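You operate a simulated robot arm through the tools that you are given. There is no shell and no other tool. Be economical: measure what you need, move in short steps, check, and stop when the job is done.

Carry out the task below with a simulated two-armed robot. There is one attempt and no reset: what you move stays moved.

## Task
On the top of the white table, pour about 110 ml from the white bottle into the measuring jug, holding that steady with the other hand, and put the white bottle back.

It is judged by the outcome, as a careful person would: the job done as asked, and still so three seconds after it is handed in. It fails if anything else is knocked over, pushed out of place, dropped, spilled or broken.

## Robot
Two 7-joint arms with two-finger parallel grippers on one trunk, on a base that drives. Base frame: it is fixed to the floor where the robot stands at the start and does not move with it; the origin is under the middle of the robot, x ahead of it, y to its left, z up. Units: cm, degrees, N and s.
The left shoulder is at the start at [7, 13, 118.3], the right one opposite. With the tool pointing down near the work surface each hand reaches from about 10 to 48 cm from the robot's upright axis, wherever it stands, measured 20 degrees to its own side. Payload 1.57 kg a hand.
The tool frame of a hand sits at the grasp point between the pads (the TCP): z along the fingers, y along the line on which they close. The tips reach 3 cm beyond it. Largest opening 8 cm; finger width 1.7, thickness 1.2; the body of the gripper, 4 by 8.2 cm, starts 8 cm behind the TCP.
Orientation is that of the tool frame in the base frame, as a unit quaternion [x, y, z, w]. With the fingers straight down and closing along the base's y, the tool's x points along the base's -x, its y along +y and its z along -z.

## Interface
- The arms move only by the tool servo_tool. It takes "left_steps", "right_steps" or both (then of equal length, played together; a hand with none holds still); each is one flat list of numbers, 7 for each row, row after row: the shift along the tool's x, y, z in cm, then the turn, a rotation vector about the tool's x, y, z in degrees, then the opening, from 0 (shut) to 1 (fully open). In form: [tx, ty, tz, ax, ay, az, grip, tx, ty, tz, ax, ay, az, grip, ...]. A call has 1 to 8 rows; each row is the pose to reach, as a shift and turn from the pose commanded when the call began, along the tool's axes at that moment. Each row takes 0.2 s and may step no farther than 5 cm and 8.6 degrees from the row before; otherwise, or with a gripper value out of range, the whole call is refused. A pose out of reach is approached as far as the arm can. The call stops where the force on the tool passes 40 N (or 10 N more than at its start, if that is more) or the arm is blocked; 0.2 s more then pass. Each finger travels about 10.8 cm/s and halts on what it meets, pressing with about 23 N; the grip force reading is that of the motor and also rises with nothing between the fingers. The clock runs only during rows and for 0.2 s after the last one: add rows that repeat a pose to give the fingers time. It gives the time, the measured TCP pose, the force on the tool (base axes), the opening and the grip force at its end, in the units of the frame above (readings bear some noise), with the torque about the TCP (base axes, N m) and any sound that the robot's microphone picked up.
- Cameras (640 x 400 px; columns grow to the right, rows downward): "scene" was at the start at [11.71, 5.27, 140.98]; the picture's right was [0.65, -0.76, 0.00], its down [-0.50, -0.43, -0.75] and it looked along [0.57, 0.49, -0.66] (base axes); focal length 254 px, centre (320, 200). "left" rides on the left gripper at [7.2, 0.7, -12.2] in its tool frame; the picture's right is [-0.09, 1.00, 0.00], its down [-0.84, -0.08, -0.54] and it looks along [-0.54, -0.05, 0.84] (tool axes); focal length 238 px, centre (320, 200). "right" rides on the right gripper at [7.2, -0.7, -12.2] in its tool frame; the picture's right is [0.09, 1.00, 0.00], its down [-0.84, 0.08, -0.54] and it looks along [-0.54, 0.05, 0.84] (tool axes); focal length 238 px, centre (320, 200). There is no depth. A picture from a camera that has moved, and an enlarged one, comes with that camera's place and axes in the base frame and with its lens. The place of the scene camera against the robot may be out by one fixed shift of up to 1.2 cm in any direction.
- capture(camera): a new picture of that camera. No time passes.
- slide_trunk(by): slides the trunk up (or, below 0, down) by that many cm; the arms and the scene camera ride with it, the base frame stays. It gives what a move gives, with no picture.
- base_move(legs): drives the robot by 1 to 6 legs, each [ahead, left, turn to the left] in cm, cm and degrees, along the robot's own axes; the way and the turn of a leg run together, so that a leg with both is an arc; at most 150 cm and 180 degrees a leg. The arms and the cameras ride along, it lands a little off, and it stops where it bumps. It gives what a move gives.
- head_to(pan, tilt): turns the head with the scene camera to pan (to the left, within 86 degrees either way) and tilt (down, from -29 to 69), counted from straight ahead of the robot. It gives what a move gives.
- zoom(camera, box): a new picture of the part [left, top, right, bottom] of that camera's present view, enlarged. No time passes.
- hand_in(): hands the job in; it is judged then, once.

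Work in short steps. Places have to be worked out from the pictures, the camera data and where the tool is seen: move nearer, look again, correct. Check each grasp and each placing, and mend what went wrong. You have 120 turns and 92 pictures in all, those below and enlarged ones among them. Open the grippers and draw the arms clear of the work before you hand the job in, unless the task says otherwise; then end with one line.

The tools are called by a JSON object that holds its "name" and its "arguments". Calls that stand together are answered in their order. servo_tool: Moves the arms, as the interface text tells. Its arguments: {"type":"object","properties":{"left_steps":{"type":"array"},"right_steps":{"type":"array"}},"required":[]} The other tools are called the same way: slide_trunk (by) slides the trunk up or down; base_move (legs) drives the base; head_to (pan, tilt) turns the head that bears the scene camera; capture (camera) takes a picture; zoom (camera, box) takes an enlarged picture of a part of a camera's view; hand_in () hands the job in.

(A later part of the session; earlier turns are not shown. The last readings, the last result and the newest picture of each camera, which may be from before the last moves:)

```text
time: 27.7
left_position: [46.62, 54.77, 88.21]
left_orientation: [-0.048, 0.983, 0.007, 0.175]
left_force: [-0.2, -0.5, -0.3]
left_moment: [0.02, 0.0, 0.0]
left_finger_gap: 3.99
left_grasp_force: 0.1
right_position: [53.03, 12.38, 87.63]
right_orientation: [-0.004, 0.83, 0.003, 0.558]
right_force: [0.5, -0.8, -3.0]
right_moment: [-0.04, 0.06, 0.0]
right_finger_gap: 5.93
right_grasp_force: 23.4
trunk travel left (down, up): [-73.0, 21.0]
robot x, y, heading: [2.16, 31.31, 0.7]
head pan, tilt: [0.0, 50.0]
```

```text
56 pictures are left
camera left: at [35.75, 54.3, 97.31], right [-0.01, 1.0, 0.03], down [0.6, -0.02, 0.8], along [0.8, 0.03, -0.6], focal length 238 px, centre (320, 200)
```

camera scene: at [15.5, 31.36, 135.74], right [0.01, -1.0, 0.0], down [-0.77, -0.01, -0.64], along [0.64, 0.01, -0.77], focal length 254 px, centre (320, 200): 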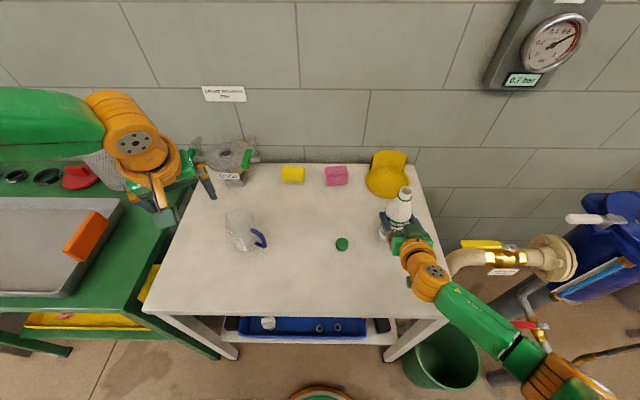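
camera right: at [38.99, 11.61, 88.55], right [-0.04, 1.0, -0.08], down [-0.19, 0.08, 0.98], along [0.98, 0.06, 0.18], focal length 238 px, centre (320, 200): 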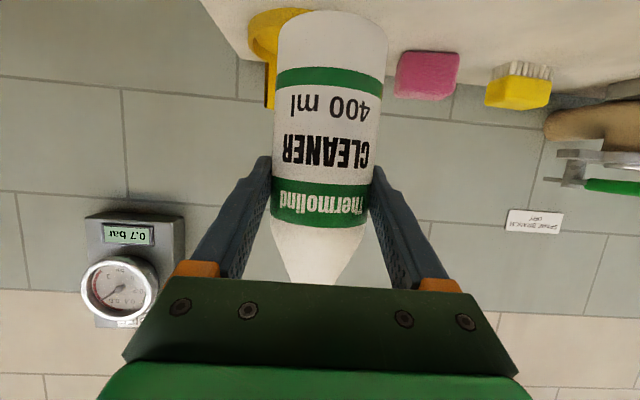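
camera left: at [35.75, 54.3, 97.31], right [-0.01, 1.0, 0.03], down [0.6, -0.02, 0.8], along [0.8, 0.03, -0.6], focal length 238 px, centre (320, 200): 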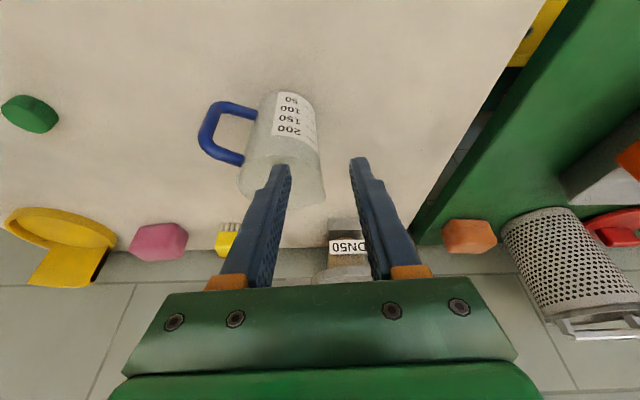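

The jug is untouched. I step over the wall point and descend partway, with the tips about 1 cm inside.

{"name": "servo_tool", "arguments": {"left_steps": [-1, -0.2, -0.1, 0, 0, 0, 0.5, -1.92, -0.35, -0.14, 0, 0, 0, 0.5, -1.92, -0.35, 1.3, 0, 0, 0, 0.5, -1.92, -0.35, 2.6, 0, 0, 0, 0.5, -1.92, -0.35, 2.6, 0, 0, 0, 0.5]}}

{"name": "capture", "arguments": {"camera": "left"}}

```text
time: 28.9
left_position: [49.48, 54.68, 86.43]
left_orientation: [-0.048, 0.983, 0.008, 0.175]
left_force: [0.0, 0.2, 0.0]
left_moment: [-0.02, 0.02, -0.01]
left_finger_gap: 4.02
left_grasp_force: 0.1
right_position: [52.89, 12.36, 87.81]
right_orientation: [-0.003, 0.829, 0.003, 0.559]
right_force: [-0.8, 0.4, -2.5]
right_moment: [-0.04, 0.01, 0.03]
right_finger_gap: 5.97
right_grasp_force: 22.6
trunk travel left (down, up): [-73.0, 21.0]
robot x, y, heading: [2.3, 31.4, 0.5]
head pan, tilt: [0.0, 50.0]
```

```text
55 pictures are left
camera left: at [38.51, 54.2, 95.5], right [-0.01, 1.0, 0.03], down [0.6, -0.02, 0.8], along [0.8, 0.03, -0.6], focal length 238 px, centre (320, 200)
```

left: 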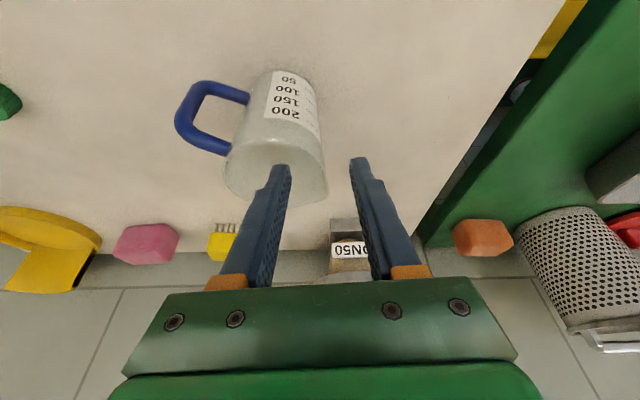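

Reached, with the wall well centred between the fingers. I go down 2.2 cm more.

{"name": "servo_tool", "arguments": {"left_steps": [0, 0, 1.1, 0, 0, 0, 0.5, 0, 0, 2.2, 0, 0, 0, 0.5, 0, 0, 2.2, 0, 0, 0, 0.5]}}

{"name": "zoom", "arguments": {"camera": "left", "box": [160, 50, 416, 210]}}

```text
time: 29.7
left_position: [50.16, 54.66, 84.24]
left_orientation: [-0.049, 0.984, 0.008, 0.174]
left_force: [0.3, -0.1, -0.1]
left_moment: [0.02, -0.02, -0.04]
left_finger_gap: 4.01
left_grasp_force: 0.1
right_position: [52.92, 12.45, 87.66]
right_orientation: [-0.004, 0.83, 0.003, 0.558]
right_force: [0.0, -0.7, -2.5]
right_moment: [-0.01, 0.01, 0.0]
right_finger_gap: 5.97
right_grasp_force: 23.3
trunk travel left (down, up): [-73.0, 21.0]
robot x, y, heading: [2.7, 31.09, 0.3]
head pan, tilt: [0.0, 50.0]
```

```text
2.50 times, centred on (288, 130) of left
camera zoom: at [39.24, 54.24, 93.44], right [-0.01, 1.0, 0.03], down [0.6, -0.02, 0.8], along [0.8, 0.03, -0.6], focal length 596 px, centre (400, 375)
```

zoom: 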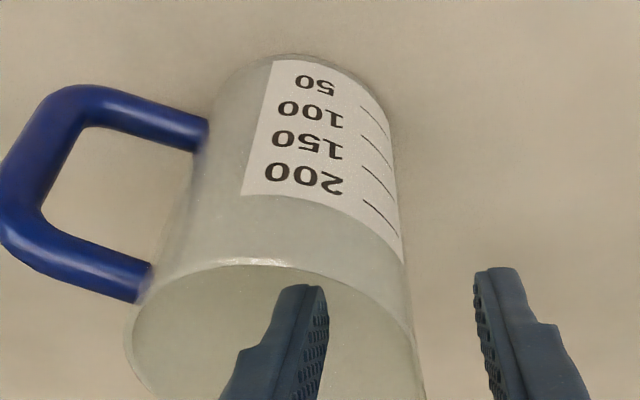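

The inner finger is inside the jug and the outer one outside, and the graduation ticks are clearly visible. I close slowly on the wall.

{"name": "servo_tool", "arguments": {"left_steps": [0, 0.15, 0, 0, 0, 0, 0.4, 0, 0.15, 0, 0, 0, 0, 0.3, 0, 0.15, 0, 0, 0, 0, 0.2, 0, 0.15, 0, 0, 0, 0, 0.1, 0, 0.15, 0, 0, 0, 0, 0.0, 0, 0.15, 0, 0, 0, 0, 0.0, 0, 0.15, 0, 0, 0, 0, 0.0]}}

{"name": "zoom", "arguments": {"camera": "left", "box": [160, 50, 416, 210]}}

{"name": "capture", "arguments": {"camera": "scene"}}

```text
time: 31.3
left_position: [50.1, 54.85, 84.3]
left_orientation: [-0.048, 0.983, 0.008, 0.175]
left_force: [1.1, -0.3, 3.7]
left_moment: [-0.24, -0.12, 0.03]
left_finger_gap: 0.68
left_grasp_force: 23.2
right_position: [52.96, 12.38, 87.64]
right_orientation: [-0.003, 0.83, 0.003, 0.558]
right_force: [-0.6, -0.2, -2.9]
right_moment: [0.03, 0.04, -0.01]
right_finger_gap: 5.96
right_grasp_force: 22.9
trunk travel left (down, up): [-73.0, 21.0]
robot x, y, heading: [2.71, 31.45, 0.3]
head pan, tilt: [0.0, 50.0]
```

```text
2.50 times, centred on (288, 130) of left
camera zoom: at [39.21, 54.37, 93.46], right [-0.01, 1.0, 0.03], down [0.6, -0.02, 0.8], along [0.8, 0.03, -0.6], focal length 596 px, centre (400, 375)
```

zoom: 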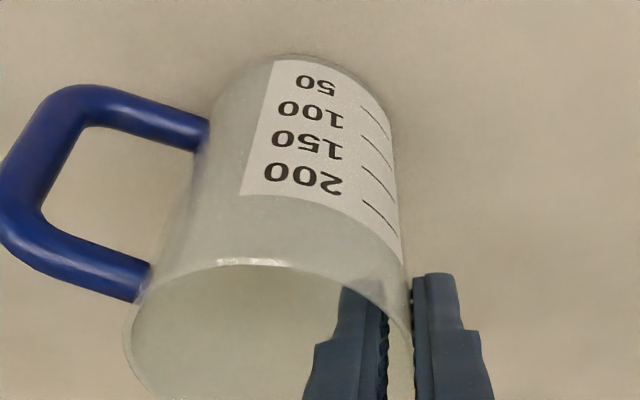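

```text
52 pictures are left
camera scene: at [15.55, 31.27, 130.74], right [0.01, -1.0, 0.0], down [-0.77, -0.01, -0.64], along [0.64, 0.01, -0.77], focal length 254 px, centre (320, 200)
```

scene: 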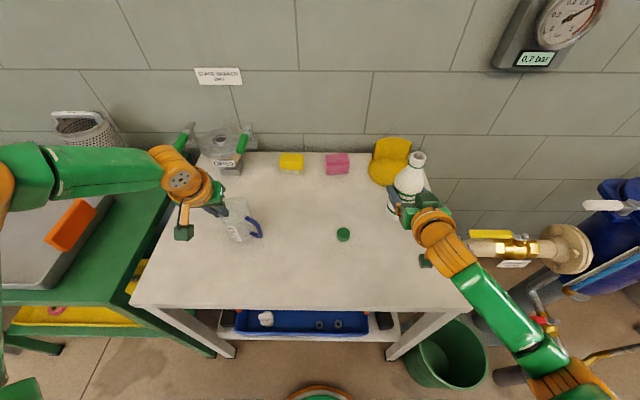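

The jug is firmly held (0.68 cm between the fingers, 23 N) and has not moved. I carry the bottle upright toward the jug, keeping well clear of the cap and handle.

{"name": "servo_tool", "arguments": {"right_steps": [-0.8, 1.5, -0.3, 0, 0, 0, 0.3, -2.17, 4.5, -0.78, 0, 0, 0, 0.3, -2.17, 7.5, -0.78, 0, 0, 0, 0.3, -2.17, 10.5, -0.78, 0, 0, 0, 0.3, -2.17, 13.5, -0.78, 0, 0, 0, 0.3, -2.17, 16.5, -0.78, 0, 0, 0, 0.3, -2.17, 19.5, -0.78, 0, 0, 0, 0.3, -2.17, 21.6, -0.78, 0, 0, 0, 0.3]}}

{"name": "capture", "arguments": {"camera": "scene"}}

```text
time: 33.2
left_position: [50.13, 54.83, 84.49]
left_orientation: [-0.048, 0.983, 0.008, 0.175]
left_force: [-0.2, -1.1, 2.7]
left_moment: [-0.2, 0.02, -0.04]
left_finger_gap: 0.64
left_grasp_force: 23.2
right_position: [53.95, 27.63, 86.84]
right_orientation: [-0.027, 0.827, -0.087, 0.555]
right_force: [-0.1, -0.8, -1.8]
right_moment: [-0.01, 0.03, 0.03]
right_finger_gap: 5.98
right_grasp_force: 22.7
trunk travel left (down, up): [-73.0, 21.0]
robot x, y, heading: [2.71, 31.49, 0.5]
head pan, tilt: [0.0, 50.0]
stopped in row 8 (right hand): the arm was blocked; the commanded pose is now the measured one
```

```text
51 pictures are left
camera scene: at [15.5, 31.31, 130.74], right [0.01, -1.0, 0.0], down [-0.77, -0.01, -0.64], along [0.64, 0.01, -0.77], focal length 254 px, centre (320, 200)
```

scene: 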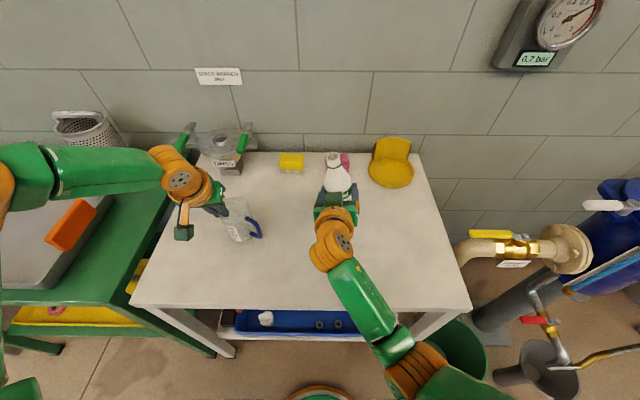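

The right arm got blocked at y≈27.6 and its hand yawed a little, though the bottle is still nearly upright. I look down at the arm to see what it met.

{"name": "head_to", "arguments": {"pan": -15, "tilt": 69}}

{"name": "capture", "arguments": {"camera": "scene"}}

```text
time: 34.0
left_position: [50.02, 54.87, 84.33]
left_orientation: [-0.048, 0.983, 0.009, 0.175]
left_force: [0.5, -0.1, 3.5]
left_moment: [-0.29, -0.01, 0.0]
left_finger_gap: 0.63
left_grasp_force: 22.9
right_position: [53.83, 27.53, 86.68]
right_orientation: [-0.028, 0.827, -0.085, 0.555]
right_force: [0.3, 1.1, -2.9]
right_moment: [0.05, 0.02, -0.04]
right_finger_gap: 5.95
right_grasp_force: 22.9
trunk travel left (down, up): [-73.0, 21.0]
robot x, y, heading: [2.72, 31.27, 0.8]
head pan, tilt: [-15.0, 68.8]
```

```text
50 pictures are left
camera scene: at [13.21, 29.83, 128.55], right [-0.25, -0.97, 0.0], down [-0.9, 0.23, -0.36], along [0.35, -0.09, -0.93], focal length 254 px, centre (320, 200)
```

scene: 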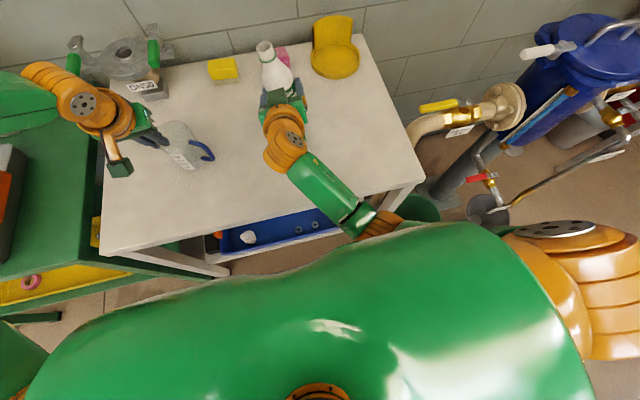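

The elbow is tucked close to the torso, so pointing the hand straight ahead folds it too tightly. I back off slightly, level the bottle, and yaw the hand about 20° to the left so the forearm comes more from the right.

{"name": "servo_tool", "arguments": {"right_steps": [-0.8, -0.8, -0.3, -8.2, -0.6, 0.2, 0.3, -1.6, -1.6, -0.6, -16.4, -1.2, 0.3, 0.3, -2.46, -2.5, -0.9, -24.7, -1.8, 0.5, 0.3, -2.46, -2.5, -0.9, -24.7, -1.8, 0.5, 0.3]}}

{"name": "capture", "arguments": {"camera": "scene"}}

```text
time: 35.0
left_position: [50.09, 54.94, 84.47]
left_orientation: [-0.048, 0.983, 0.008, 0.176]
left_force: [0.6, -0.7, 4.0]
left_moment: [-0.28, -0.07, 0.03]
left_finger_gap: 0.64
left_grasp_force: 23.2
right_position: [53.85, 25.8, 89.86]
right_orientation: [-0.144, 0.817, 0.098, 0.55]
right_force: [-0.8, -0.6, -3.2]
right_moment: [0.01, 0.03, -0.01]
right_finger_gap: 5.94
right_grasp_force: 23.0
trunk travel left (down, up): [-73.0, 21.0]
robot x, y, heading: [2.73, 31.57, 0.3]
head pan, tilt: [-15.0, 68.8]
```

```text
49 pictures are left
camera scene: at [13.19, 29.87, 128.55], right [-0.25, -0.97, 0.0], down [-0.9, 0.23, -0.36], along [0.35, -0.09, -0.93], focal length 254 px, centre (320, 200)
```

scene: 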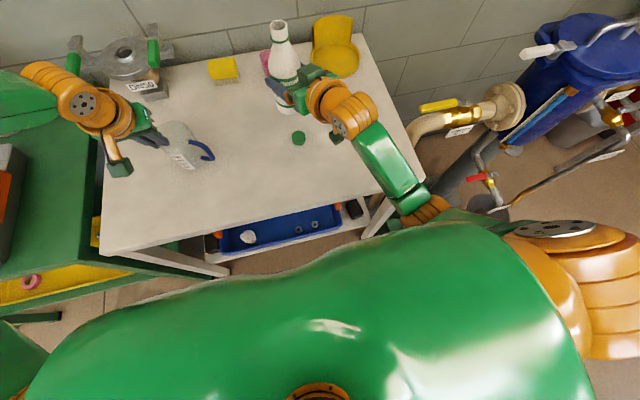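

The hand is level again and the elbow has swung clear. I continue to a staging point at about (57, 38, 92) with 10° more yaw.

{"name": "servo_tool", "arguments": {"right_steps": [-0.93, 2.07, 1.17, -1.85, 0, -0.76, 0.3, -1.86, 4.15, 2.34, -3.7, 0, -1.5, 0.3, -2.79, 6.22, 3.52, -5.56, 0, -2.27, 0.3, -3.72, 8.3, 4.69, -7.4, 0, -3.02, 0.3, -4.65, 10.37, 5.86, -9.26, 0, -3.78, 0.3, -4.65, 10.37, 5.86, -9.26, 0, -3.78, 0.3]}}

{"name": "head_to", "arguments": {"pan": 5, "tilt": 55}}

{"name": "capture", "arguments": {"camera": "scene"}}

```text
time: 36.4
left_position: [49.97, 54.9, 84.4]
left_orientation: [-0.049, 0.983, 0.008, 0.175]
left_force: [0.4, -0.1, 5.1]
left_moment: [-0.28, 0.0, 0.01]
left_finger_gap: 0.65
left_grasp_force: 23.0
right_position: [56.94, 38.17, 91.81]
right_orientation: [-0.215, 0.801, 0.146, 0.539]
right_force: [-0.1, 0.7, -2.1]
right_moment: [-0.03, 0.02, 0.01]
right_finger_gap: 5.93
right_grasp_force: 23.0
trunk travel left (down, up): [-73.0, 21.0]
robot x, y, heading: [2.73, 31.66, 0.7]
head pan, tilt: [-15.0, 68.8]
```

```text
time: 37.2
left_position: [50.15, 54.77, 84.34]
left_orientation: [-0.048, 0.983, 0.008, 0.176]
left_force: [-1.0, -0.6, 2.5]
left_moment: [-0.26, 0.04, -0.01]
left_finger_gap: 0.66
left_grasp_force: 23.1
right_position: [57.01, 38.16, 91.86]
right_orientation: [-0.215, 0.801, 0.146, 0.539]
right_force: [0.0, -0.3, -3.4]
right_moment: [-0.08, 0.01, 0.02]
right_finger_gap: 5.94
right_grasp_force: 23.1
trunk travel left (down, up): [-73.0, 21.0]
robot x, y, heading: [2.32, 31.27, 0.4]
head pan, tilt: [5.0, 55.0]
```

```text
48 pictures are left
camera scene: at [14.96, 31.93, 130.09], right [0.1, -1.0, 0.0], down [-0.82, -0.08, -0.57], along [0.57, 0.06, -0.82], focal length 254 px, centre (320, 200)
```

scene: 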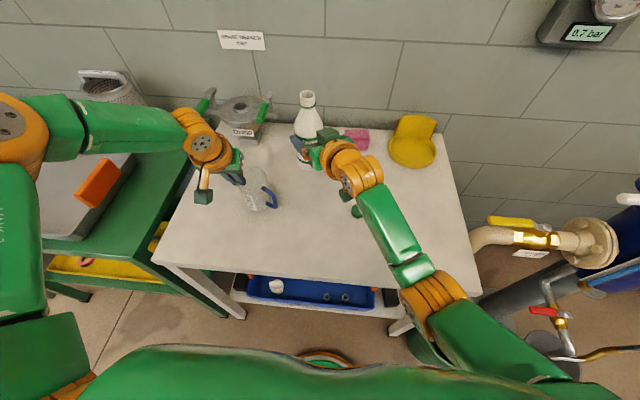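

The staging pose was reached freely. I begin tilting the bottle about the tool axis, 40° toward the jug, in place.

{"name": "servo_tool", "arguments": {"right_steps": [0, 0, 0, 0, 0, -8, 0.3, 0, 0, 0, 0, 0, -16, 0.3, 0, 0, 0, 0, 0, -24, 0.3, 0, 0, 0, 0, 0, -32, 0.3, 0, 0, 0, 0, 0, -40, 0.3, 0, 0, 0, 0, 0, -40, 0.3]}}

{"name": "zoom", "arguments": {"camera": "scene", "box": [170, 80, 426, 240]}}

```text
time: 38.6
left_position: [50.1, 54.75, 84.39]
left_orientation: [-0.048, 0.983, 0.009, 0.174]
left_force: [0.9, -1.2, 3.5]
left_moment: [-0.27, 0.06, -0.01]
left_finger_gap: 0.64
left_grasp_force: 22.4
right_position: [57.06, 38.04, 91.94]
right_orientation: [-0.476, 0.679, -0.048, 0.557]
right_force: [0.7, 0.1, -3.4]
right_moment: [0.0, 0.03, 0.0]
right_finger_gap: 5.93
right_grasp_force: 22.7
trunk travel left (down, up): [-73.0, 21.0]
robot x, y, heading: [2.38, 31.34, 0.6]
head pan, tilt: [5.0, 55.0]
```

```text
2.50 times, centred on (298, 160) of scene
camera zoom: at [14.96, 31.94, 130.09], right [0.1, -1.0, 0.0], down [-0.82, -0.08, -0.57], along [0.57, 0.06, -0.82], focal length 635 px, centre (375, 300)
```

zoom: 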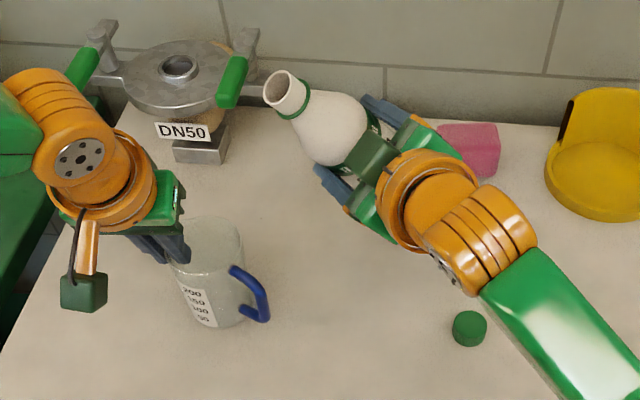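

The mouth projects as predicted, with about 9.6 cm from grip to mouth. I tilt to 75° total and bring the mouth to about 3 cm on the near side of the jug's centre, above the rim.

{"name": "servo_tool", "arguments": {"right_steps": [-0.16, 0.69, 1.01, 0, 0, -7, 0.3, -0.31, 1.38, 2.02, 0, 0, -14, 0.3, -0.47, 2.06, 3.03, 0, 0, -21, 0.3, -0.62, 2.75, 4.04, 0, 0, -28, 0.3, -0.78, 3.44, 5.05, 0, 0, -35, 0.3, -0.78, 3.44, 5.05, 0, 0, -35, 0.3]}}

{"name": "zoom", "arguments": {"camera": "scene", "box": [170, 80, 426, 240]}}

{"name": "capture", "arguments": {"camera": "left"}}

```text
time: 40.0
left_position: [50.01, 54.79, 84.32]
left_orientation: [-0.049, 0.983, 0.009, 0.175]
left_force: [-0.5, -0.5, 3.1]
left_moment: [-0.25, 0.03, 0.01]
left_finger_gap: 0.65
left_grasp_force: 23.1
right_position: [59.1, 42.83, 88.43]
right_orientation: [0.658, -0.505, 0.212, -0.517]
right_force: [0.1, 0.2, -2.7]
right_moment: [0.01, 0.08, 0.03]
right_finger_gap: 5.94
right_grasp_force: 22.6
trunk travel left (down, up): [-73.0, 21.0]
robot x, y, heading: [2.73, 31.19, 0.6]
head pan, tilt: [5.0, 55.0]
```

```text
2.50 times, centred on (298, 160) of scene
camera zoom: at [14.97, 31.94, 130.09], right [0.1, -1.0, 0.0], down [-0.82, -0.08, -0.57], along [0.57, 0.06, -0.82], focal length 635 px, centre (375, 300)
```

zoom: 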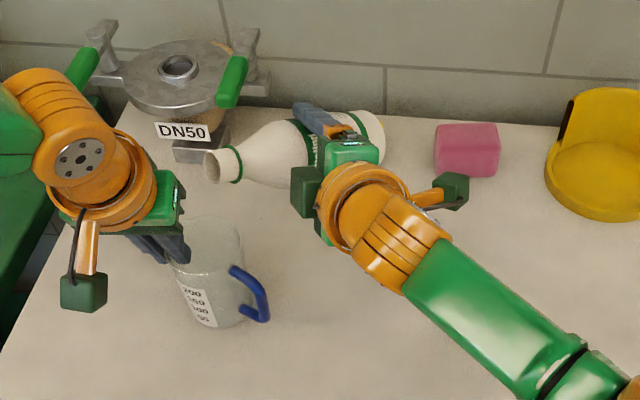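

```text
45 pictures are left
camera left: at [39.16, 54.43, 93.46], right [-0.01, 1.0, 0.03], down [0.6, -0.02, 0.8], along [0.8, 0.03, -0.6], focal length 238 px, centre (320, 200)
```

left: 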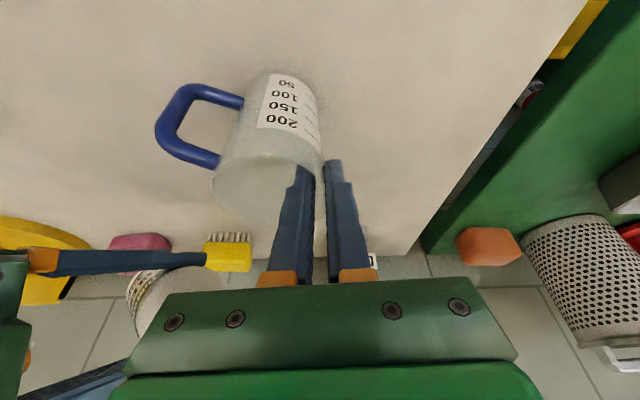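

No contact and nothing poured yet. I ease the mouth over the jug, about 2 cm above the rim, and tilt to about 88°.

{"name": "servo_tool", "arguments": {"right_steps": [-0.12, 0.4, 0.14, 0, 0, -2, 0.3, -0.25, 0.8, 0.28, 0, 0, -5, 0.3, -0.37, 1.2, 0.42, 0, 0, -9, 0.3, -0.49, 1.6, 0.57, 0, 0, -13, 0.3]}}

{"name": "zoom", "arguments": {"camera": "scene", "box": [170, 80, 426, 240]}}

{"name": "zoom", "arguments": {"camera": "left", "box": [160, 50, 416, 210]}}

```text
time: 41.0
left_position: [49.94, 55.06, 84.43]
left_orientation: [-0.048, 0.983, 0.008, 0.175]
left_force: [-0.6, -0.4, 3.6]
left_moment: [-0.26, 0.02, 0.05]
left_finger_gap: 0.66
left_grasp_force: 23.0
right_position: [58.53, 43.66, 86.92]
right_orientation: [0.711, -0.428, 0.27, -0.488]
right_force: [0.0, 0.1, -2.3]
right_moment: [-0.01, 0.06, 0.02]
right_finger_gap: 5.93
right_grasp_force: 23.0
trunk travel left (down, up): [-73.0, 21.0]
robot x, y, heading: [2.76, 31.48, 0.8]
head pan, tilt: [5.0, 55.0]
```

```text
2.50 times, centred on (298, 160) of scene
camera zoom: at [14.97, 31.95, 130.09], right [0.1, -1.0, 0.0], down [-0.82, -0.08, -0.57], along [0.57, 0.06, -0.82], focal length 635 px, centre (375, 300)
```

zoom: 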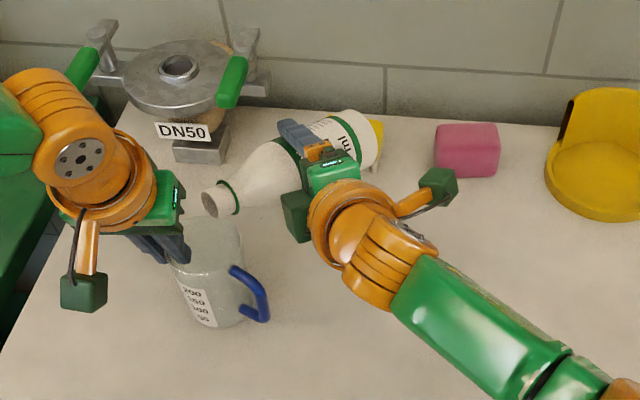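

```text
2.50 times, centred on (288, 130) of left
camera zoom: at [39.16, 54.44, 93.46], right [-0.01, 1.0, 0.03], down [0.6, -0.02, 0.8], along [0.8, 0.03, -0.6], focal length 596 px, centre (400, 375)
```

zoom: 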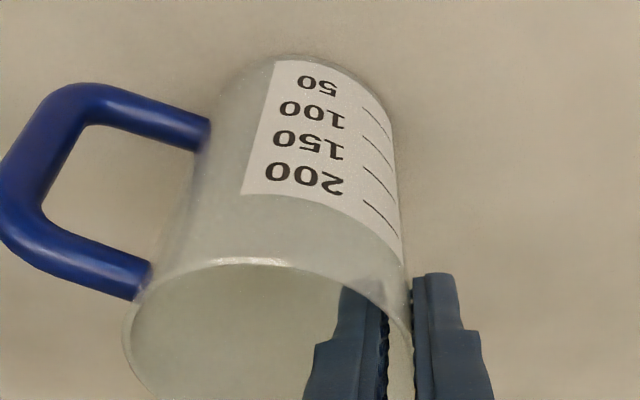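

The mouth is over the jug's near half with no flow yet. I nudge it half a centimetre further in and tilt to 94°, pivoting at the mouth.

{"name": "servo_tool", "arguments": {"right_steps": [-0.3, -0.43, -0.1, 0, 0, -2, 0.3, -0.5, -0.7, -0.15, 0, 0, -4, 0.3, -0.63, -0.87, -0.18, 0, 0, -6, 0.3]}}

{"name": "zoom", "arguments": {"camera": "left", "box": [160, 50, 416, 210]}}

```text
time: 41.8
left_position: [50.03, 54.95, 84.44]
left_orientation: [-0.048, 0.983, 0.009, 0.175]
left_force: [-0.3, -1.0, 3.9]
left_moment: [-0.28, 0.0, -0.04]
left_finger_gap: 0.66
left_grasp_force: 23.0
right_position: [58.62, 44.16, 87.94]
right_orientation: [0.733, -0.39, 0.295, -0.473]
right_force: [-0.8, -0.7, -3.3]
right_moment: [0.03, 0.07, 0.03]
right_finger_gap: 5.95
right_grasp_force: 23.4
trunk travel left (down, up): [-73.0, 21.0]
robot x, y, heading: [2.55, 31.4, 0.6]
head pan, tilt: [5.0, 55.0]
```

```text
2.50 times, centred on (288, 130) of left
camera zoom: at [39.16, 54.44, 93.46], right [-0.01, 1.0, 0.03], down [0.6, -0.02, 0.8], along [0.8, 0.03, -0.6], focal length 596 px, centre (400, 375)
```

zoom: 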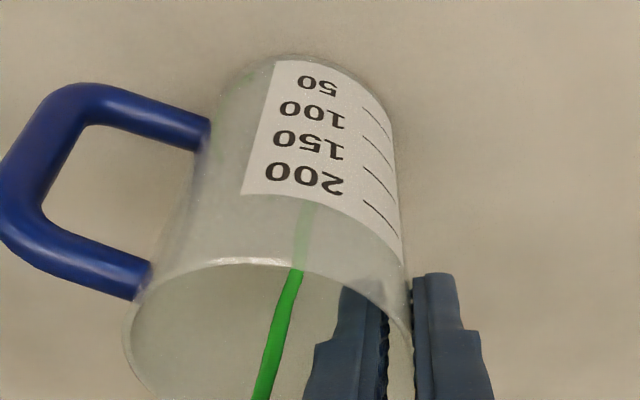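

A green stream is now running into the jug. I hold for a short time to judge the rate.

{"name": "servo_tool", "arguments": {"right_steps": [0, 0, 0, 0, 0, 0, 0.3, 0, 0, 0, 0, 0, 0, 0.3]}}

{"name": "zoom", "arguments": {"camera": "left", "box": [160, 50, 416, 210]}}

{"name": "zoom", "arguments": {"camera": "scene", "box": [206, 140, 302, 220]}}

```text
time: 42.4
left_position: [50.05, 54.79, 84.4]
left_orientation: [-0.049, 0.983, 0.008, 0.174]
left_force: [-0.6, -0.8, 3.8]
left_moment: [-0.28, 0.05, -0.02]
left_finger_gap: 0.64
left_grasp_force: 23.4
right_position: [58.41, 44.18, 87.84]
right_orientation: [0.732, -0.39, 0.295, -0.475]
right_force: [-0.9, -1.0, -2.6]
right_moment: [0.0, 0.03, -0.01]
right_finger_gap: 5.95
right_grasp_force: 22.6
trunk travel left (down, up): [-73.0, 21.0]
robot x, y, heading: [2.68, 31.08, 0.4]
head pan, tilt: [5.0, 55.0]
```

```text
2.50 times, centred on (288, 130) of left
camera zoom: at [39.16, 54.44, 93.46], right [-0.01, 1.0, 0.03], down [0.6, -0.02, 0.8], along [0.8, 0.03, -0.6], focal length 596 px, centre (400, 375)
```

zoom: 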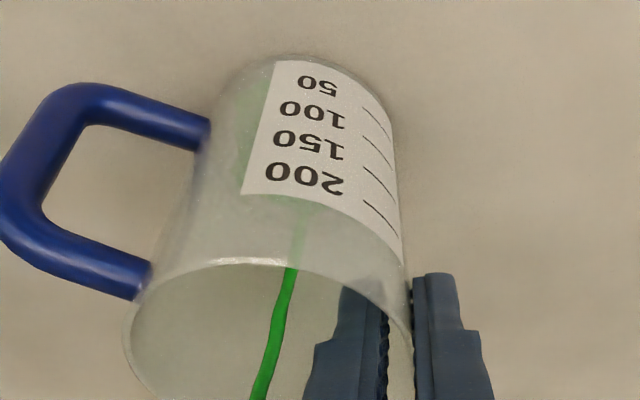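

```text
5.00 times, centred on (254, 180) of scene
camera zoom: at [14.97, 31.95, 130.09], right [0.1, -1.0, 0.0], down [-0.82, -0.08, -0.57], along [0.57, 0.06, -0.82], focal length 1270 px, centre (650, 300)
```

zoom: 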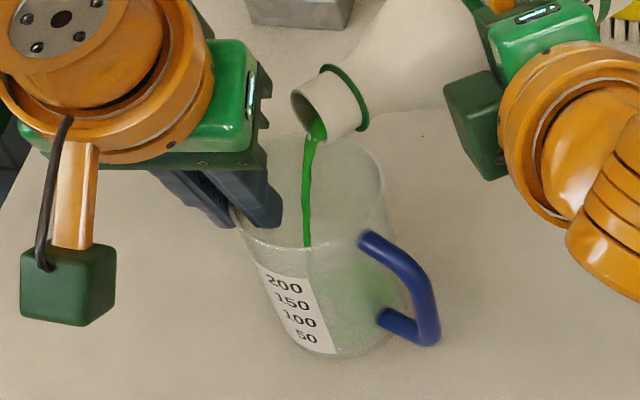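

The stream falls cleanly inside the jug. I hold again briefly and check the level.

{"name": "servo_tool", "arguments": {"right_steps": [0, 0, 0, 0, 0, 0, 0.3, 0, 0, 0, 0, 0, 0, 0.3]}}

{"name": "zoom", "arguments": {"camera": "left", "box": [208, 60, 336, 140]}}

{"name": "zoom", "arguments": {"camera": "scene", "box": [246, 180, 310, 220]}}

```text
time: 43.0
left_position: [50.06, 54.88, 84.42]
left_orientation: [-0.048, 0.983, 0.008, 0.175]
left_force: [-0.5, -1.1, 3.9]
left_moment: [-0.24, 0.02, -0.01]
left_finger_gap: 0.65
left_grasp_force: 23.2
right_position: [58.45, 44.05, 87.85]
right_orientation: [0.733, -0.39, 0.295, -0.473]
right_force: [-0.8, 0.9, -1.9]
right_moment: [0.03, 0.05, -0.01]
right_finger_gap: 5.96
right_grasp_force: 22.9
trunk travel left (down, up): [-73.0, 21.0]
robot x, y, heading: [2.85, 31.37, 1.0]
head pan, tilt: [5.0, 55.0]
```

```text
5.00 times, centred on (272, 100) of left
camera zoom: at [39.16, 54.44, 93.46], right [-0.01, 1.0, 0.03], down [0.6, -0.02, 0.8], along [0.8, 0.03, -0.6], focal length 1192 px, centre (560, 700)
```

zoom: 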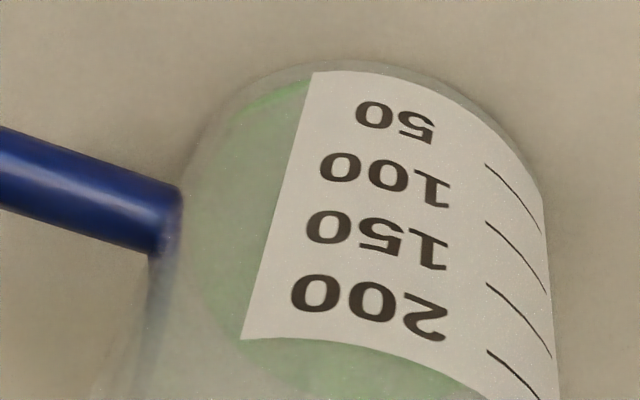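

```text
10.00 times, centred on (278, 200) of scene
camera zoom: at [14.97, 31.95, 130.09], right [0.1, -1.0, 0.0], down [-0.82, -0.08, -0.57], along [0.57, 0.06, -0.82], focal length 2540 px, centre (740, 200)
```

zoom: 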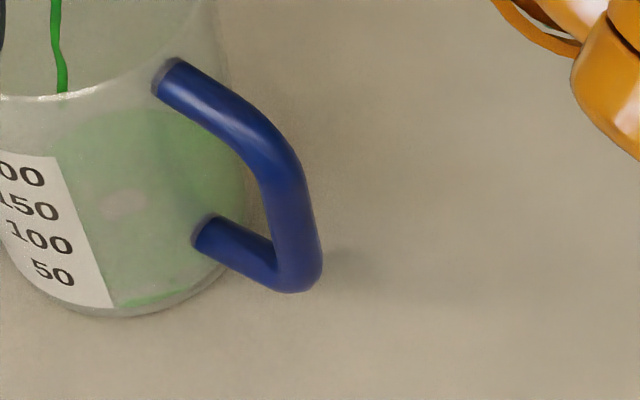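

About 15 ml is in so far, at a slow trickle. I tilt on to 100°, pivoting at the mouth, and hold for about half a second.

{"name": "servo_tool", "arguments": {"right_steps": [-0.03, -0.47, 0, 0, 0, -3, 0.3, -0.07, -0.94, 0.01, 0, 0, -6, 0.3, -0.07, -0.94, 0.01, 0, 0, -6, 0.3]}}

{"name": "zoom", "arguments": {"camera": "left", "box": [208, 60, 336, 140]}}

{"name": "zoom", "arguments": {"camera": "scene", "box": [206, 140, 302, 220]}}

```text
time: 43.8
left_position: [50.09, 54.9, 84.33]
left_orientation: [-0.048, 0.983, 0.007, 0.175]
left_force: [0.0, 0.2, 4.5]
left_moment: [-0.26, 0.03, 0.0]
left_finger_gap: 0.66
left_grasp_force: 23.1
right_position: [58.72, 44.45, 88.77]
right_orientation: [0.751, -0.351, 0.32, -0.458]
right_force: [-0.1, -0.8, -1.5]
right_moment: [-0.02, 0.0, -0.02]
right_finger_gap: 5.93
right_grasp_force: 22.8
trunk travel left (down, up): [-73.0, 21.0]
robot x, y, heading: [2.56, 31.45, 0.4]
head pan, tilt: [5.0, 55.0]
```

```text
5.00 times, centred on (272, 100) of left
camera zoom: at [39.16, 54.44, 93.46], right [-0.01, 1.0, 0.03], down [0.6, -0.02, 0.8], along [0.8, 0.03, -0.6], focal length 1192 px, centre (560, 700)
```

zoom: 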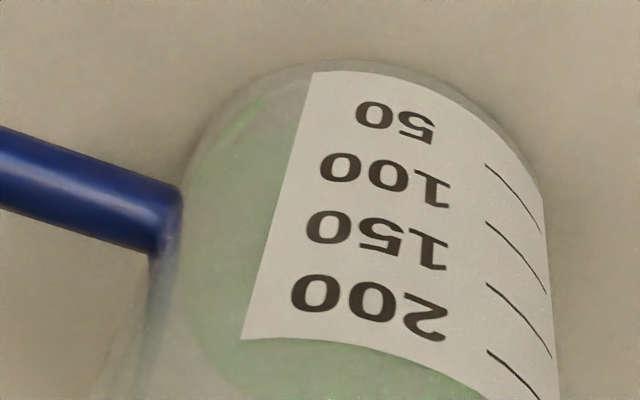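

```text
5.00 times, centred on (254, 180) of scene
camera zoom: at [14.96, 31.95, 130.09], right [0.1, -1.0, 0.0], down [-0.82, -0.08, -0.57], along [0.57, 0.06, -0.82], focal length 1270 px, centre (650, 300)
```

zoom: 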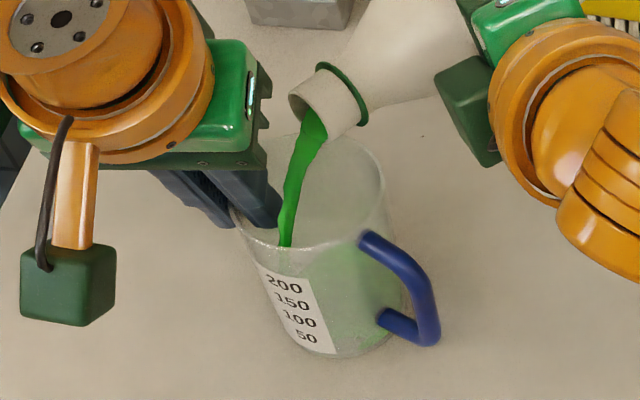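

The flow is stronger now and still inside the jug. I hold for another 0.4 s and recheck the level.

{"name": "servo_tool", "arguments": {"right_steps": [0, 0, 0, 0, 0, 0, 0.3]}}

{"name": "zoom", "arguments": {"camera": "left", "box": [208, 60, 336, 140]}}

```text
time: 44.2
left_position: [50.11, 54.84, 84.41]
left_orientation: [-0.048, 0.983, 0.009, 0.176]
left_force: [0.2, -0.4, 3.0]
left_moment: [-0.31, 0.03, 0.01]
left_finger_gap: 0.66
left_grasp_force: 23.3
right_position: [58.78, 44.61, 88.76]
right_orientation: [0.751, -0.352, 0.32, -0.458]
right_force: [-0.3, 0.0, -1.9]
right_moment: [0.0, 0.05, 0.01]
right_finger_gap: 5.95
right_grasp_force: 23.1
trunk travel left (down, up): [-73.0, 21.0]
robot x, y, heading: [2.29, 31.48, 0.7]
head pan, tilt: [5.0, 55.0]
```

```text
5.00 times, centred on (272, 100) of left
camera zoom: at [39.16, 54.44, 93.46], right [-0.01, 1.0, 0.03], down [0.6, -0.02, 0.8], along [0.8, 0.03, -0.6], focal length 1192 px, centre (560, 700)
```

zoom: 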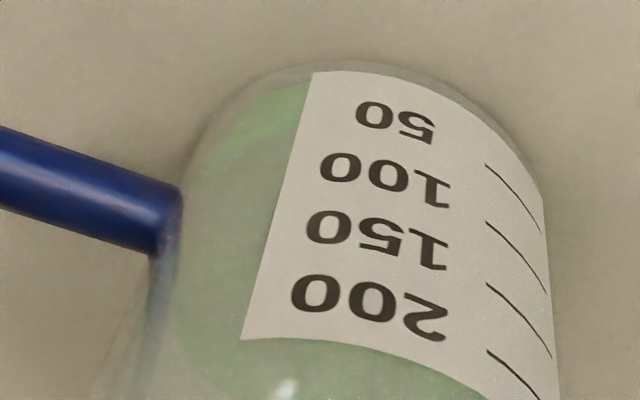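

The liquid now reaches about the 45–50 ml level. I hold for 0.6 s more and recheck.

{"name": "servo_tool", "arguments": {"right_steps": [0, 0, 0, 0, 0, 0, 0.3, 0, 0, 0, 0, 0, 0, 0.3]}}

{"name": "zoom", "arguments": {"camera": "left", "box": [208, 60, 336, 140]}}

```text
time: 44.8
left_position: [50.08, 54.96, 84.37]
left_orientation: [-0.048, 0.983, 0.009, 0.175]
left_force: [-0.8, -0.8, 2.7]
left_moment: [-0.27, 0.03, -0.03]
left_finger_gap: 0.66
left_grasp_force: 22.7
right_position: [58.66, 44.46, 88.77]
right_orientation: [0.751, -0.352, 0.319, -0.458]
right_force: [-0.6, -0.4, -0.7]
right_moment: [-0.01, 0.06, -0.02]
right_finger_gap: 5.96
right_grasp_force: 22.7
trunk travel left (down, up): [-73.0, 21.0]
robot x, y, heading: [2.56, 31.21, 0.6]
head pan, tilt: [5.0, 55.0]
```

```text
5.00 times, centred on (272, 100) of left
camera zoom: at [39.16, 54.44, 93.46], right [-0.01, 1.0, 0.03], down [0.6, -0.02, 0.8], along [0.8, 0.03, -0.6], focal length 1192 px, centre (560, 700)
```

zoom: 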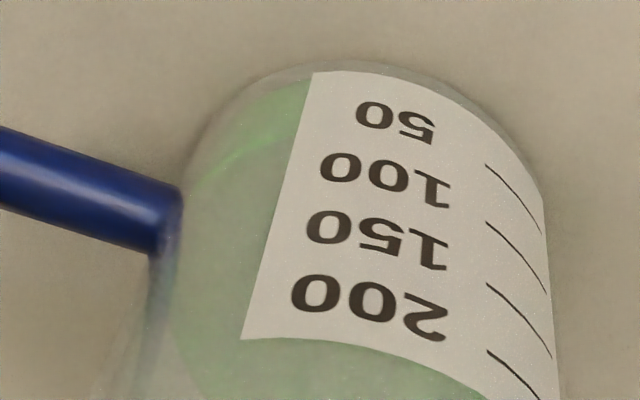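

It is now about 65 ml, at roughly 25–30 ml/s. I hold for 1.0 s and check again.

{"name": "servo_tool", "arguments": {"right_steps": [0, 0, 0, 0, 0, 0, 0.3, 0, 0, 0, 0, 0, 0, 0.3, 0, 0, 0, 0, 0, 0, 0.3, 0, 0, 0, 0, 0, 0, 0.3]}}

{"name": "zoom", "arguments": {"camera": "left", "box": [208, 60, 336, 140]}}

```text
time: 45.8
left_position: [50.03, 54.89, 84.4]
left_orientation: [-0.048, 0.983, 0.009, 0.175]
left_force: [0.0, -0.2, 3.7]
left_moment: [-0.28, 0.03, 0.0]
left_finger_gap: 0.67
left_grasp_force: 22.6
right_position: [58.64, 44.34, 88.78]
right_orientation: [0.752, -0.351, 0.319, -0.458]
right_force: [-0.7, 0.0, -2.3]
right_moment: [0.01, 0.0, -0.03]
right_finger_gap: 5.93
right_grasp_force: 22.9
trunk travel left (down, up): [-73.0, 21.0]
robot x, y, heading: [2.4, 31.58, 0.7]
head pan, tilt: [5.0, 55.0]
```

```text
5.00 times, centred on (272, 100) of left
camera zoom: at [39.16, 54.44, 93.46], right [-0.01, 1.0, 0.03], down [0.6, -0.02, 0.8], along [0.8, 0.03, -0.6], focal length 1192 px, centre (560, 700)
```

zoom: 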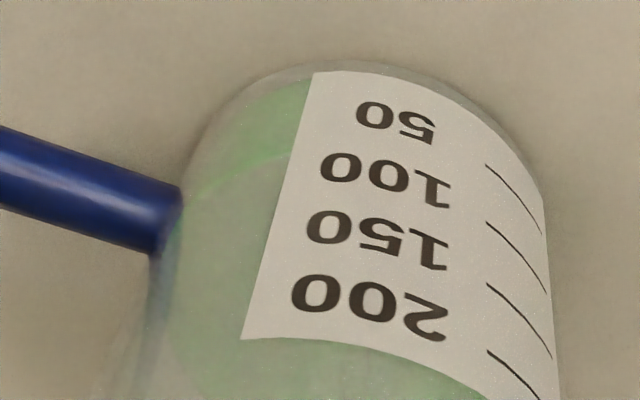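

The level reads about 85 ml and the rate is easing. I hold for another 0.6 s.

{"name": "servo_tool", "arguments": {"right_steps": [0, 0, 0, 0, 0, 0, 0.3, 0, 0, 0, 0, 0, 0, 0.3]}}

{"name": "zoom", "arguments": {"camera": "left", "box": [208, 60, 336, 140]}}

{"name": "zoom", "arguments": {"camera": "scene", "box": [206, 140, 302, 220]}}

```text
time: 46.4
left_position: [50.03, 54.86, 84.37]
left_orientation: [-0.048, 0.983, 0.009, 0.175]
left_force: [0.6, -0.4, 3.6]
left_moment: [-0.26, 0.02, 0.02]
left_finger_gap: 0.67
left_grasp_force: 23.1
right_position: [58.75, 44.41, 88.82]
right_orientation: [0.752, -0.351, 0.32, -0.458]
right_force: [0.3, 0.7, -1.3]
right_moment: [0.01, 0.05, -0.04]
right_finger_gap: 5.94
right_grasp_force: 23.5
trunk travel left (down, up): [-73.0, 21.0]
robot x, y, heading: [2.4, 31.4, 0.5]
head pan, tilt: [5.0, 55.0]
```

```text
5.00 times, centred on (272, 100) of left
camera zoom: at [39.16, 54.44, 93.46], right [-0.01, 1.0, 0.03], down [0.6, -0.02, 0.8], along [0.8, 0.03, -0.6], focal length 1192 px, centre (560, 700)
```

zoom: 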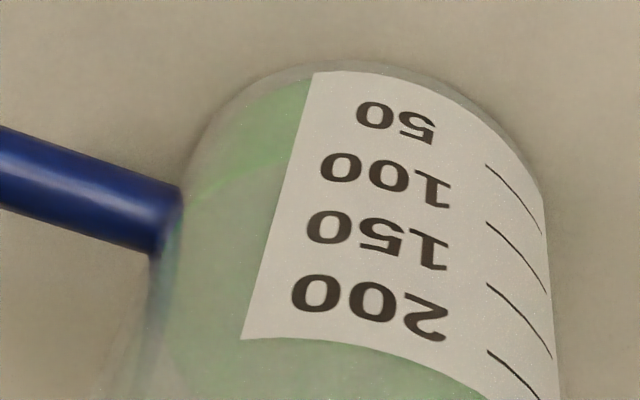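

```text
5.00 times, centred on (254, 180) of scene
camera zoom: at [14.96, 31.95, 130.09], right [0.1, -1.0, 0.0], down [-0.82, -0.08, -0.57], along [0.57, 0.06, -0.82], focal length 1270 px, centre (650, 300)
```

zoom: 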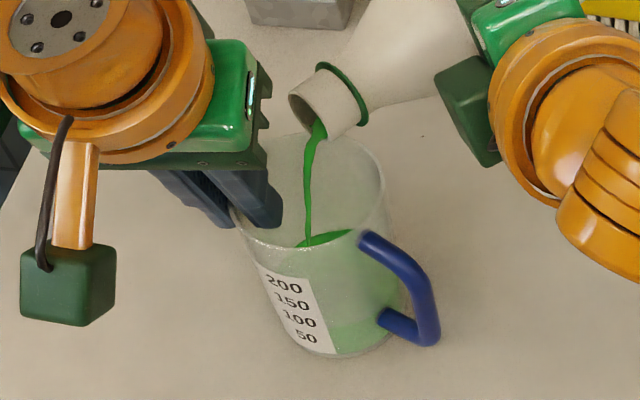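

The level is about 97 ml with a thin trickle of roughly 10 ml/s. I hold for another 0.6 s.

{"name": "servo_tool", "arguments": {"right_steps": [0, 0, 0, 0, 0, 0, 0.3, 0, 0, 0, 0, 0, 0, 0.3]}}

{"name": "zoom", "arguments": {"camera": "left", "box": [232, 65, 328, 125]}}

{"name": "zoom", "arguments": {"camera": "scene", "box": [246, 180, 302, 215]}}

```text
time: 47.0
left_position: [50.15, 54.93, 84.46]
left_orientation: [-0.048, 0.983, 0.009, 0.175]
left_force: [0.7, -0.6, 2.9]
left_moment: [-0.27, 0.0, 0.02]
left_finger_gap: 0.66
left_grasp_force: 22.8
right_position: [58.76, 44.44, 88.74]
right_orientation: [0.752, -0.351, 0.319, -0.458]
right_force: [-0.1, 0.0, -2.1]
right_moment: [-0.03, 0.04, 0.01]
right_finger_gap: 5.93
right_grasp_force: 22.8
trunk travel left (down, up): [-73.0, 21.0]
robot x, y, heading: [2.49, 31.59, 0.5]
head pan, tilt: [5.0, 55.0]
```

```text
6.67 times, centred on (280, 95) of left
camera zoom: at [39.16, 54.44, 93.46], right [-0.01, 1.0, 0.03], down [0.6, -0.02, 0.8], along [0.8, 0.03, -0.6], focal length 1589 px, centre (587, 900)
```

zoom: 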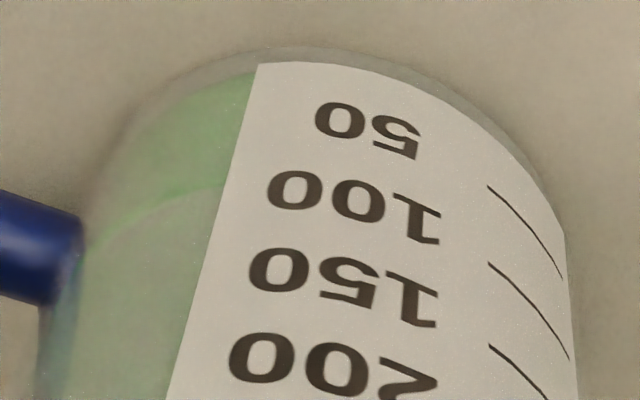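

```text
11.43 times, centred on (274, 198) of scene
camera zoom: at [14.96, 31.95, 130.09], right [0.1, -1.0, 0.0], down [-0.82, -0.08, -0.57], along [0.57, 0.06, -0.82], focal length 2903 px, centre (846, 229)
```

zoom: 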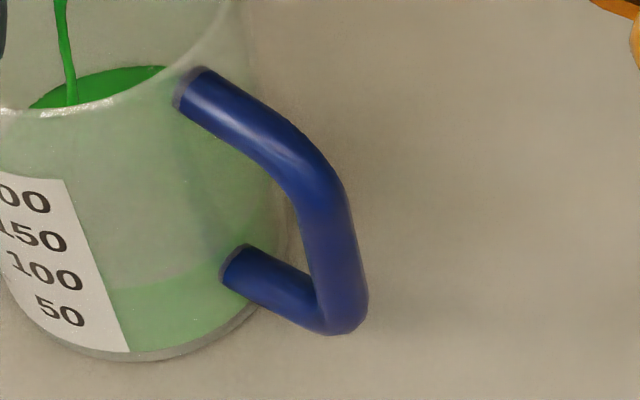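

Both views read about 101 ml. I hold for 0.6 s, and in the same call begin tilting back 6° while keeping the mouth in place.

{"name": "servo_tool", "arguments": {"right_steps": [0, 0, 0, 0, 0, 0, 0.3, 0, 0, 0, 0, 0, 0, 0.3, 0, 0, 0, 0, 0, 0, 0.3]}}

{"name": "zoom", "arguments": {"camera": "left", "box": [232, 65, 328, 125]}}

{"name": "zoom", "arguments": {"camera": "scene", "box": [246, 180, 302, 215]}}

```text
time: 47.8
left_position: [50.08, 54.82, 84.37]
left_orientation: [-0.048, 0.983, 0.009, 0.175]
left_force: [0.2, -0.3, 2.6]
left_moment: [-0.3, 0.03, 0.01]
left_finger_gap: 0.67
left_grasp_force: 23.0
right_position: [58.62, 44.4, 88.75]
right_orientation: [0.751, -0.352, 0.32, -0.458]
right_force: [-0.6, 1.0, -0.7]
right_moment: [-0.01, 0.04, 0.0]
right_finger_gap: 5.96
right_grasp_force: 22.9
trunk travel left (down, up): [-73.0, 21.0]
robot x, y, heading: [2.73, 31.64, 0.6]
head pan, tilt: [5.0, 55.0]
```

```text
6.67 times, centred on (280, 95) of left
camera zoom: at [39.16, 54.44, 93.46], right [-0.01, 1.0, 0.03], down [0.6, -0.02, 0.8], along [0.8, 0.03, -0.6], focal length 1589 px, centre (587, 900)
```

zoom: 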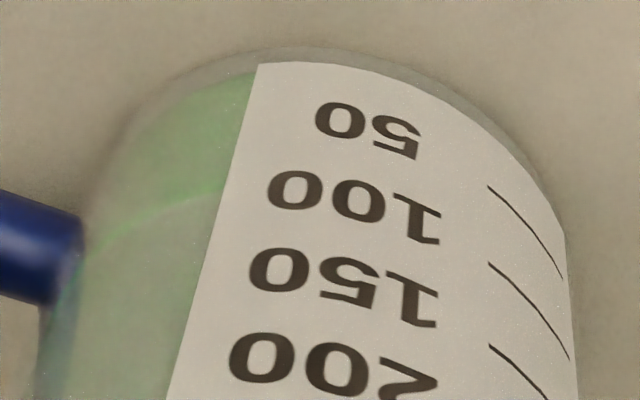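

```text
11.43 times, centred on (274, 198) of scene
camera zoom: at [14.96, 31.95, 130.09], right [0.1, -1.0, 0.0], down [-0.82, -0.08, -0.57], along [0.57, 0.06, -0.82], focal length 2903 px, centre (846, 229)
```

zoom: 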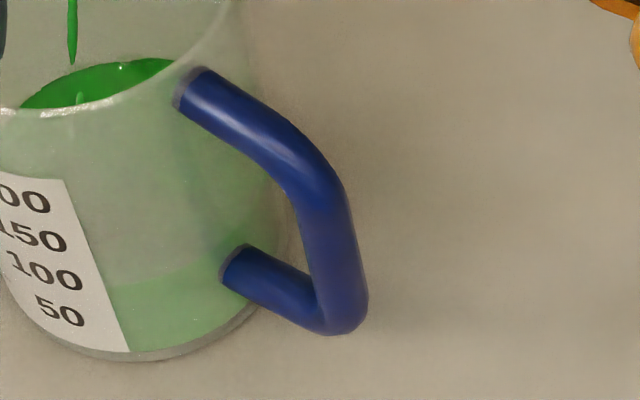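

The level is about 108 ml and the stream is breaking up. I tilt back 12° now, keeping the mouth over the jug so any drips fall in.

{"name": "servo_tool", "arguments": {"right_steps": [-0.05, 0.69, -0.1, 0, 0, 6, 0.3, -0.11, 1.38, -0.2, 0, 0, 12, 0.3, -0.11, 1.38, -0.2, 0, 0, 12, 0.3, -0.11, 1.38, -0.2, 0, 0, 12, 0.3]}}

{"name": "zoom", "arguments": {"camera": "left", "box": [232, 65, 328, 125]}}

{"name": "zoom", "arguments": {"camera": "scene", "box": [206, 140, 302, 220]}}

```text
time: 48.8
left_position: [50.13, 54.72, 84.44]
left_orientation: [-0.049, 0.983, 0.01, 0.176]
left_force: [0.1, -0.2, 4.2]
left_moment: [-0.32, 0.08, -0.02]
left_finger_gap: 0.7
left_grasp_force: 22.9
right_position: [58.13, 44.05, 87.56]
right_orientation: [0.71, -0.428, 0.27, -0.489]
right_force: [-0.3, 0.0, -1.6]
right_moment: [0.04, 0.05, -0.03]
right_finger_gap: 5.93
right_grasp_force: 22.9
trunk travel left (down, up): [-73.0, 21.0]
robot x, y, heading: [2.31, 31.39, 0.4]
head pan, tilt: [5.0, 55.0]
```

```text
6.67 times, centred on (280, 95) of left
camera zoom: at [39.16, 54.44, 93.47], right [-0.01, 1.0, 0.03], down [0.6, -0.02, 0.8], along [0.8, 0.03, -0.6], focal length 1589 px, centre (587, 900)
```

zoom: 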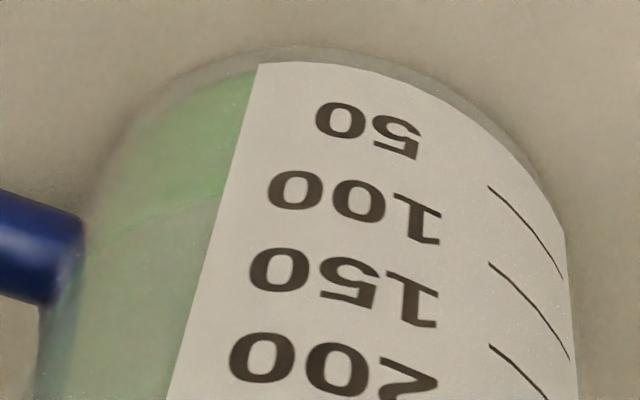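

```text
5.00 times, centred on (254, 180) of scene
camera zoom: at [14.96, 31.95, 130.09], right [0.1, -1.0, 0.0], down [-0.82, -0.08, -0.57], along [0.57, 0.06, -0.82], focal length 1270 px, centre (650, 300)
```

zoom: 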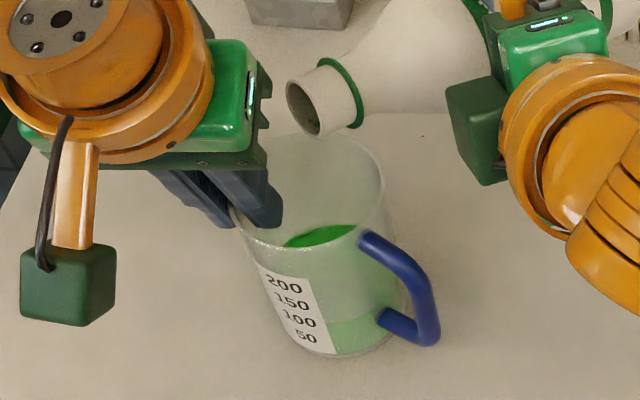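

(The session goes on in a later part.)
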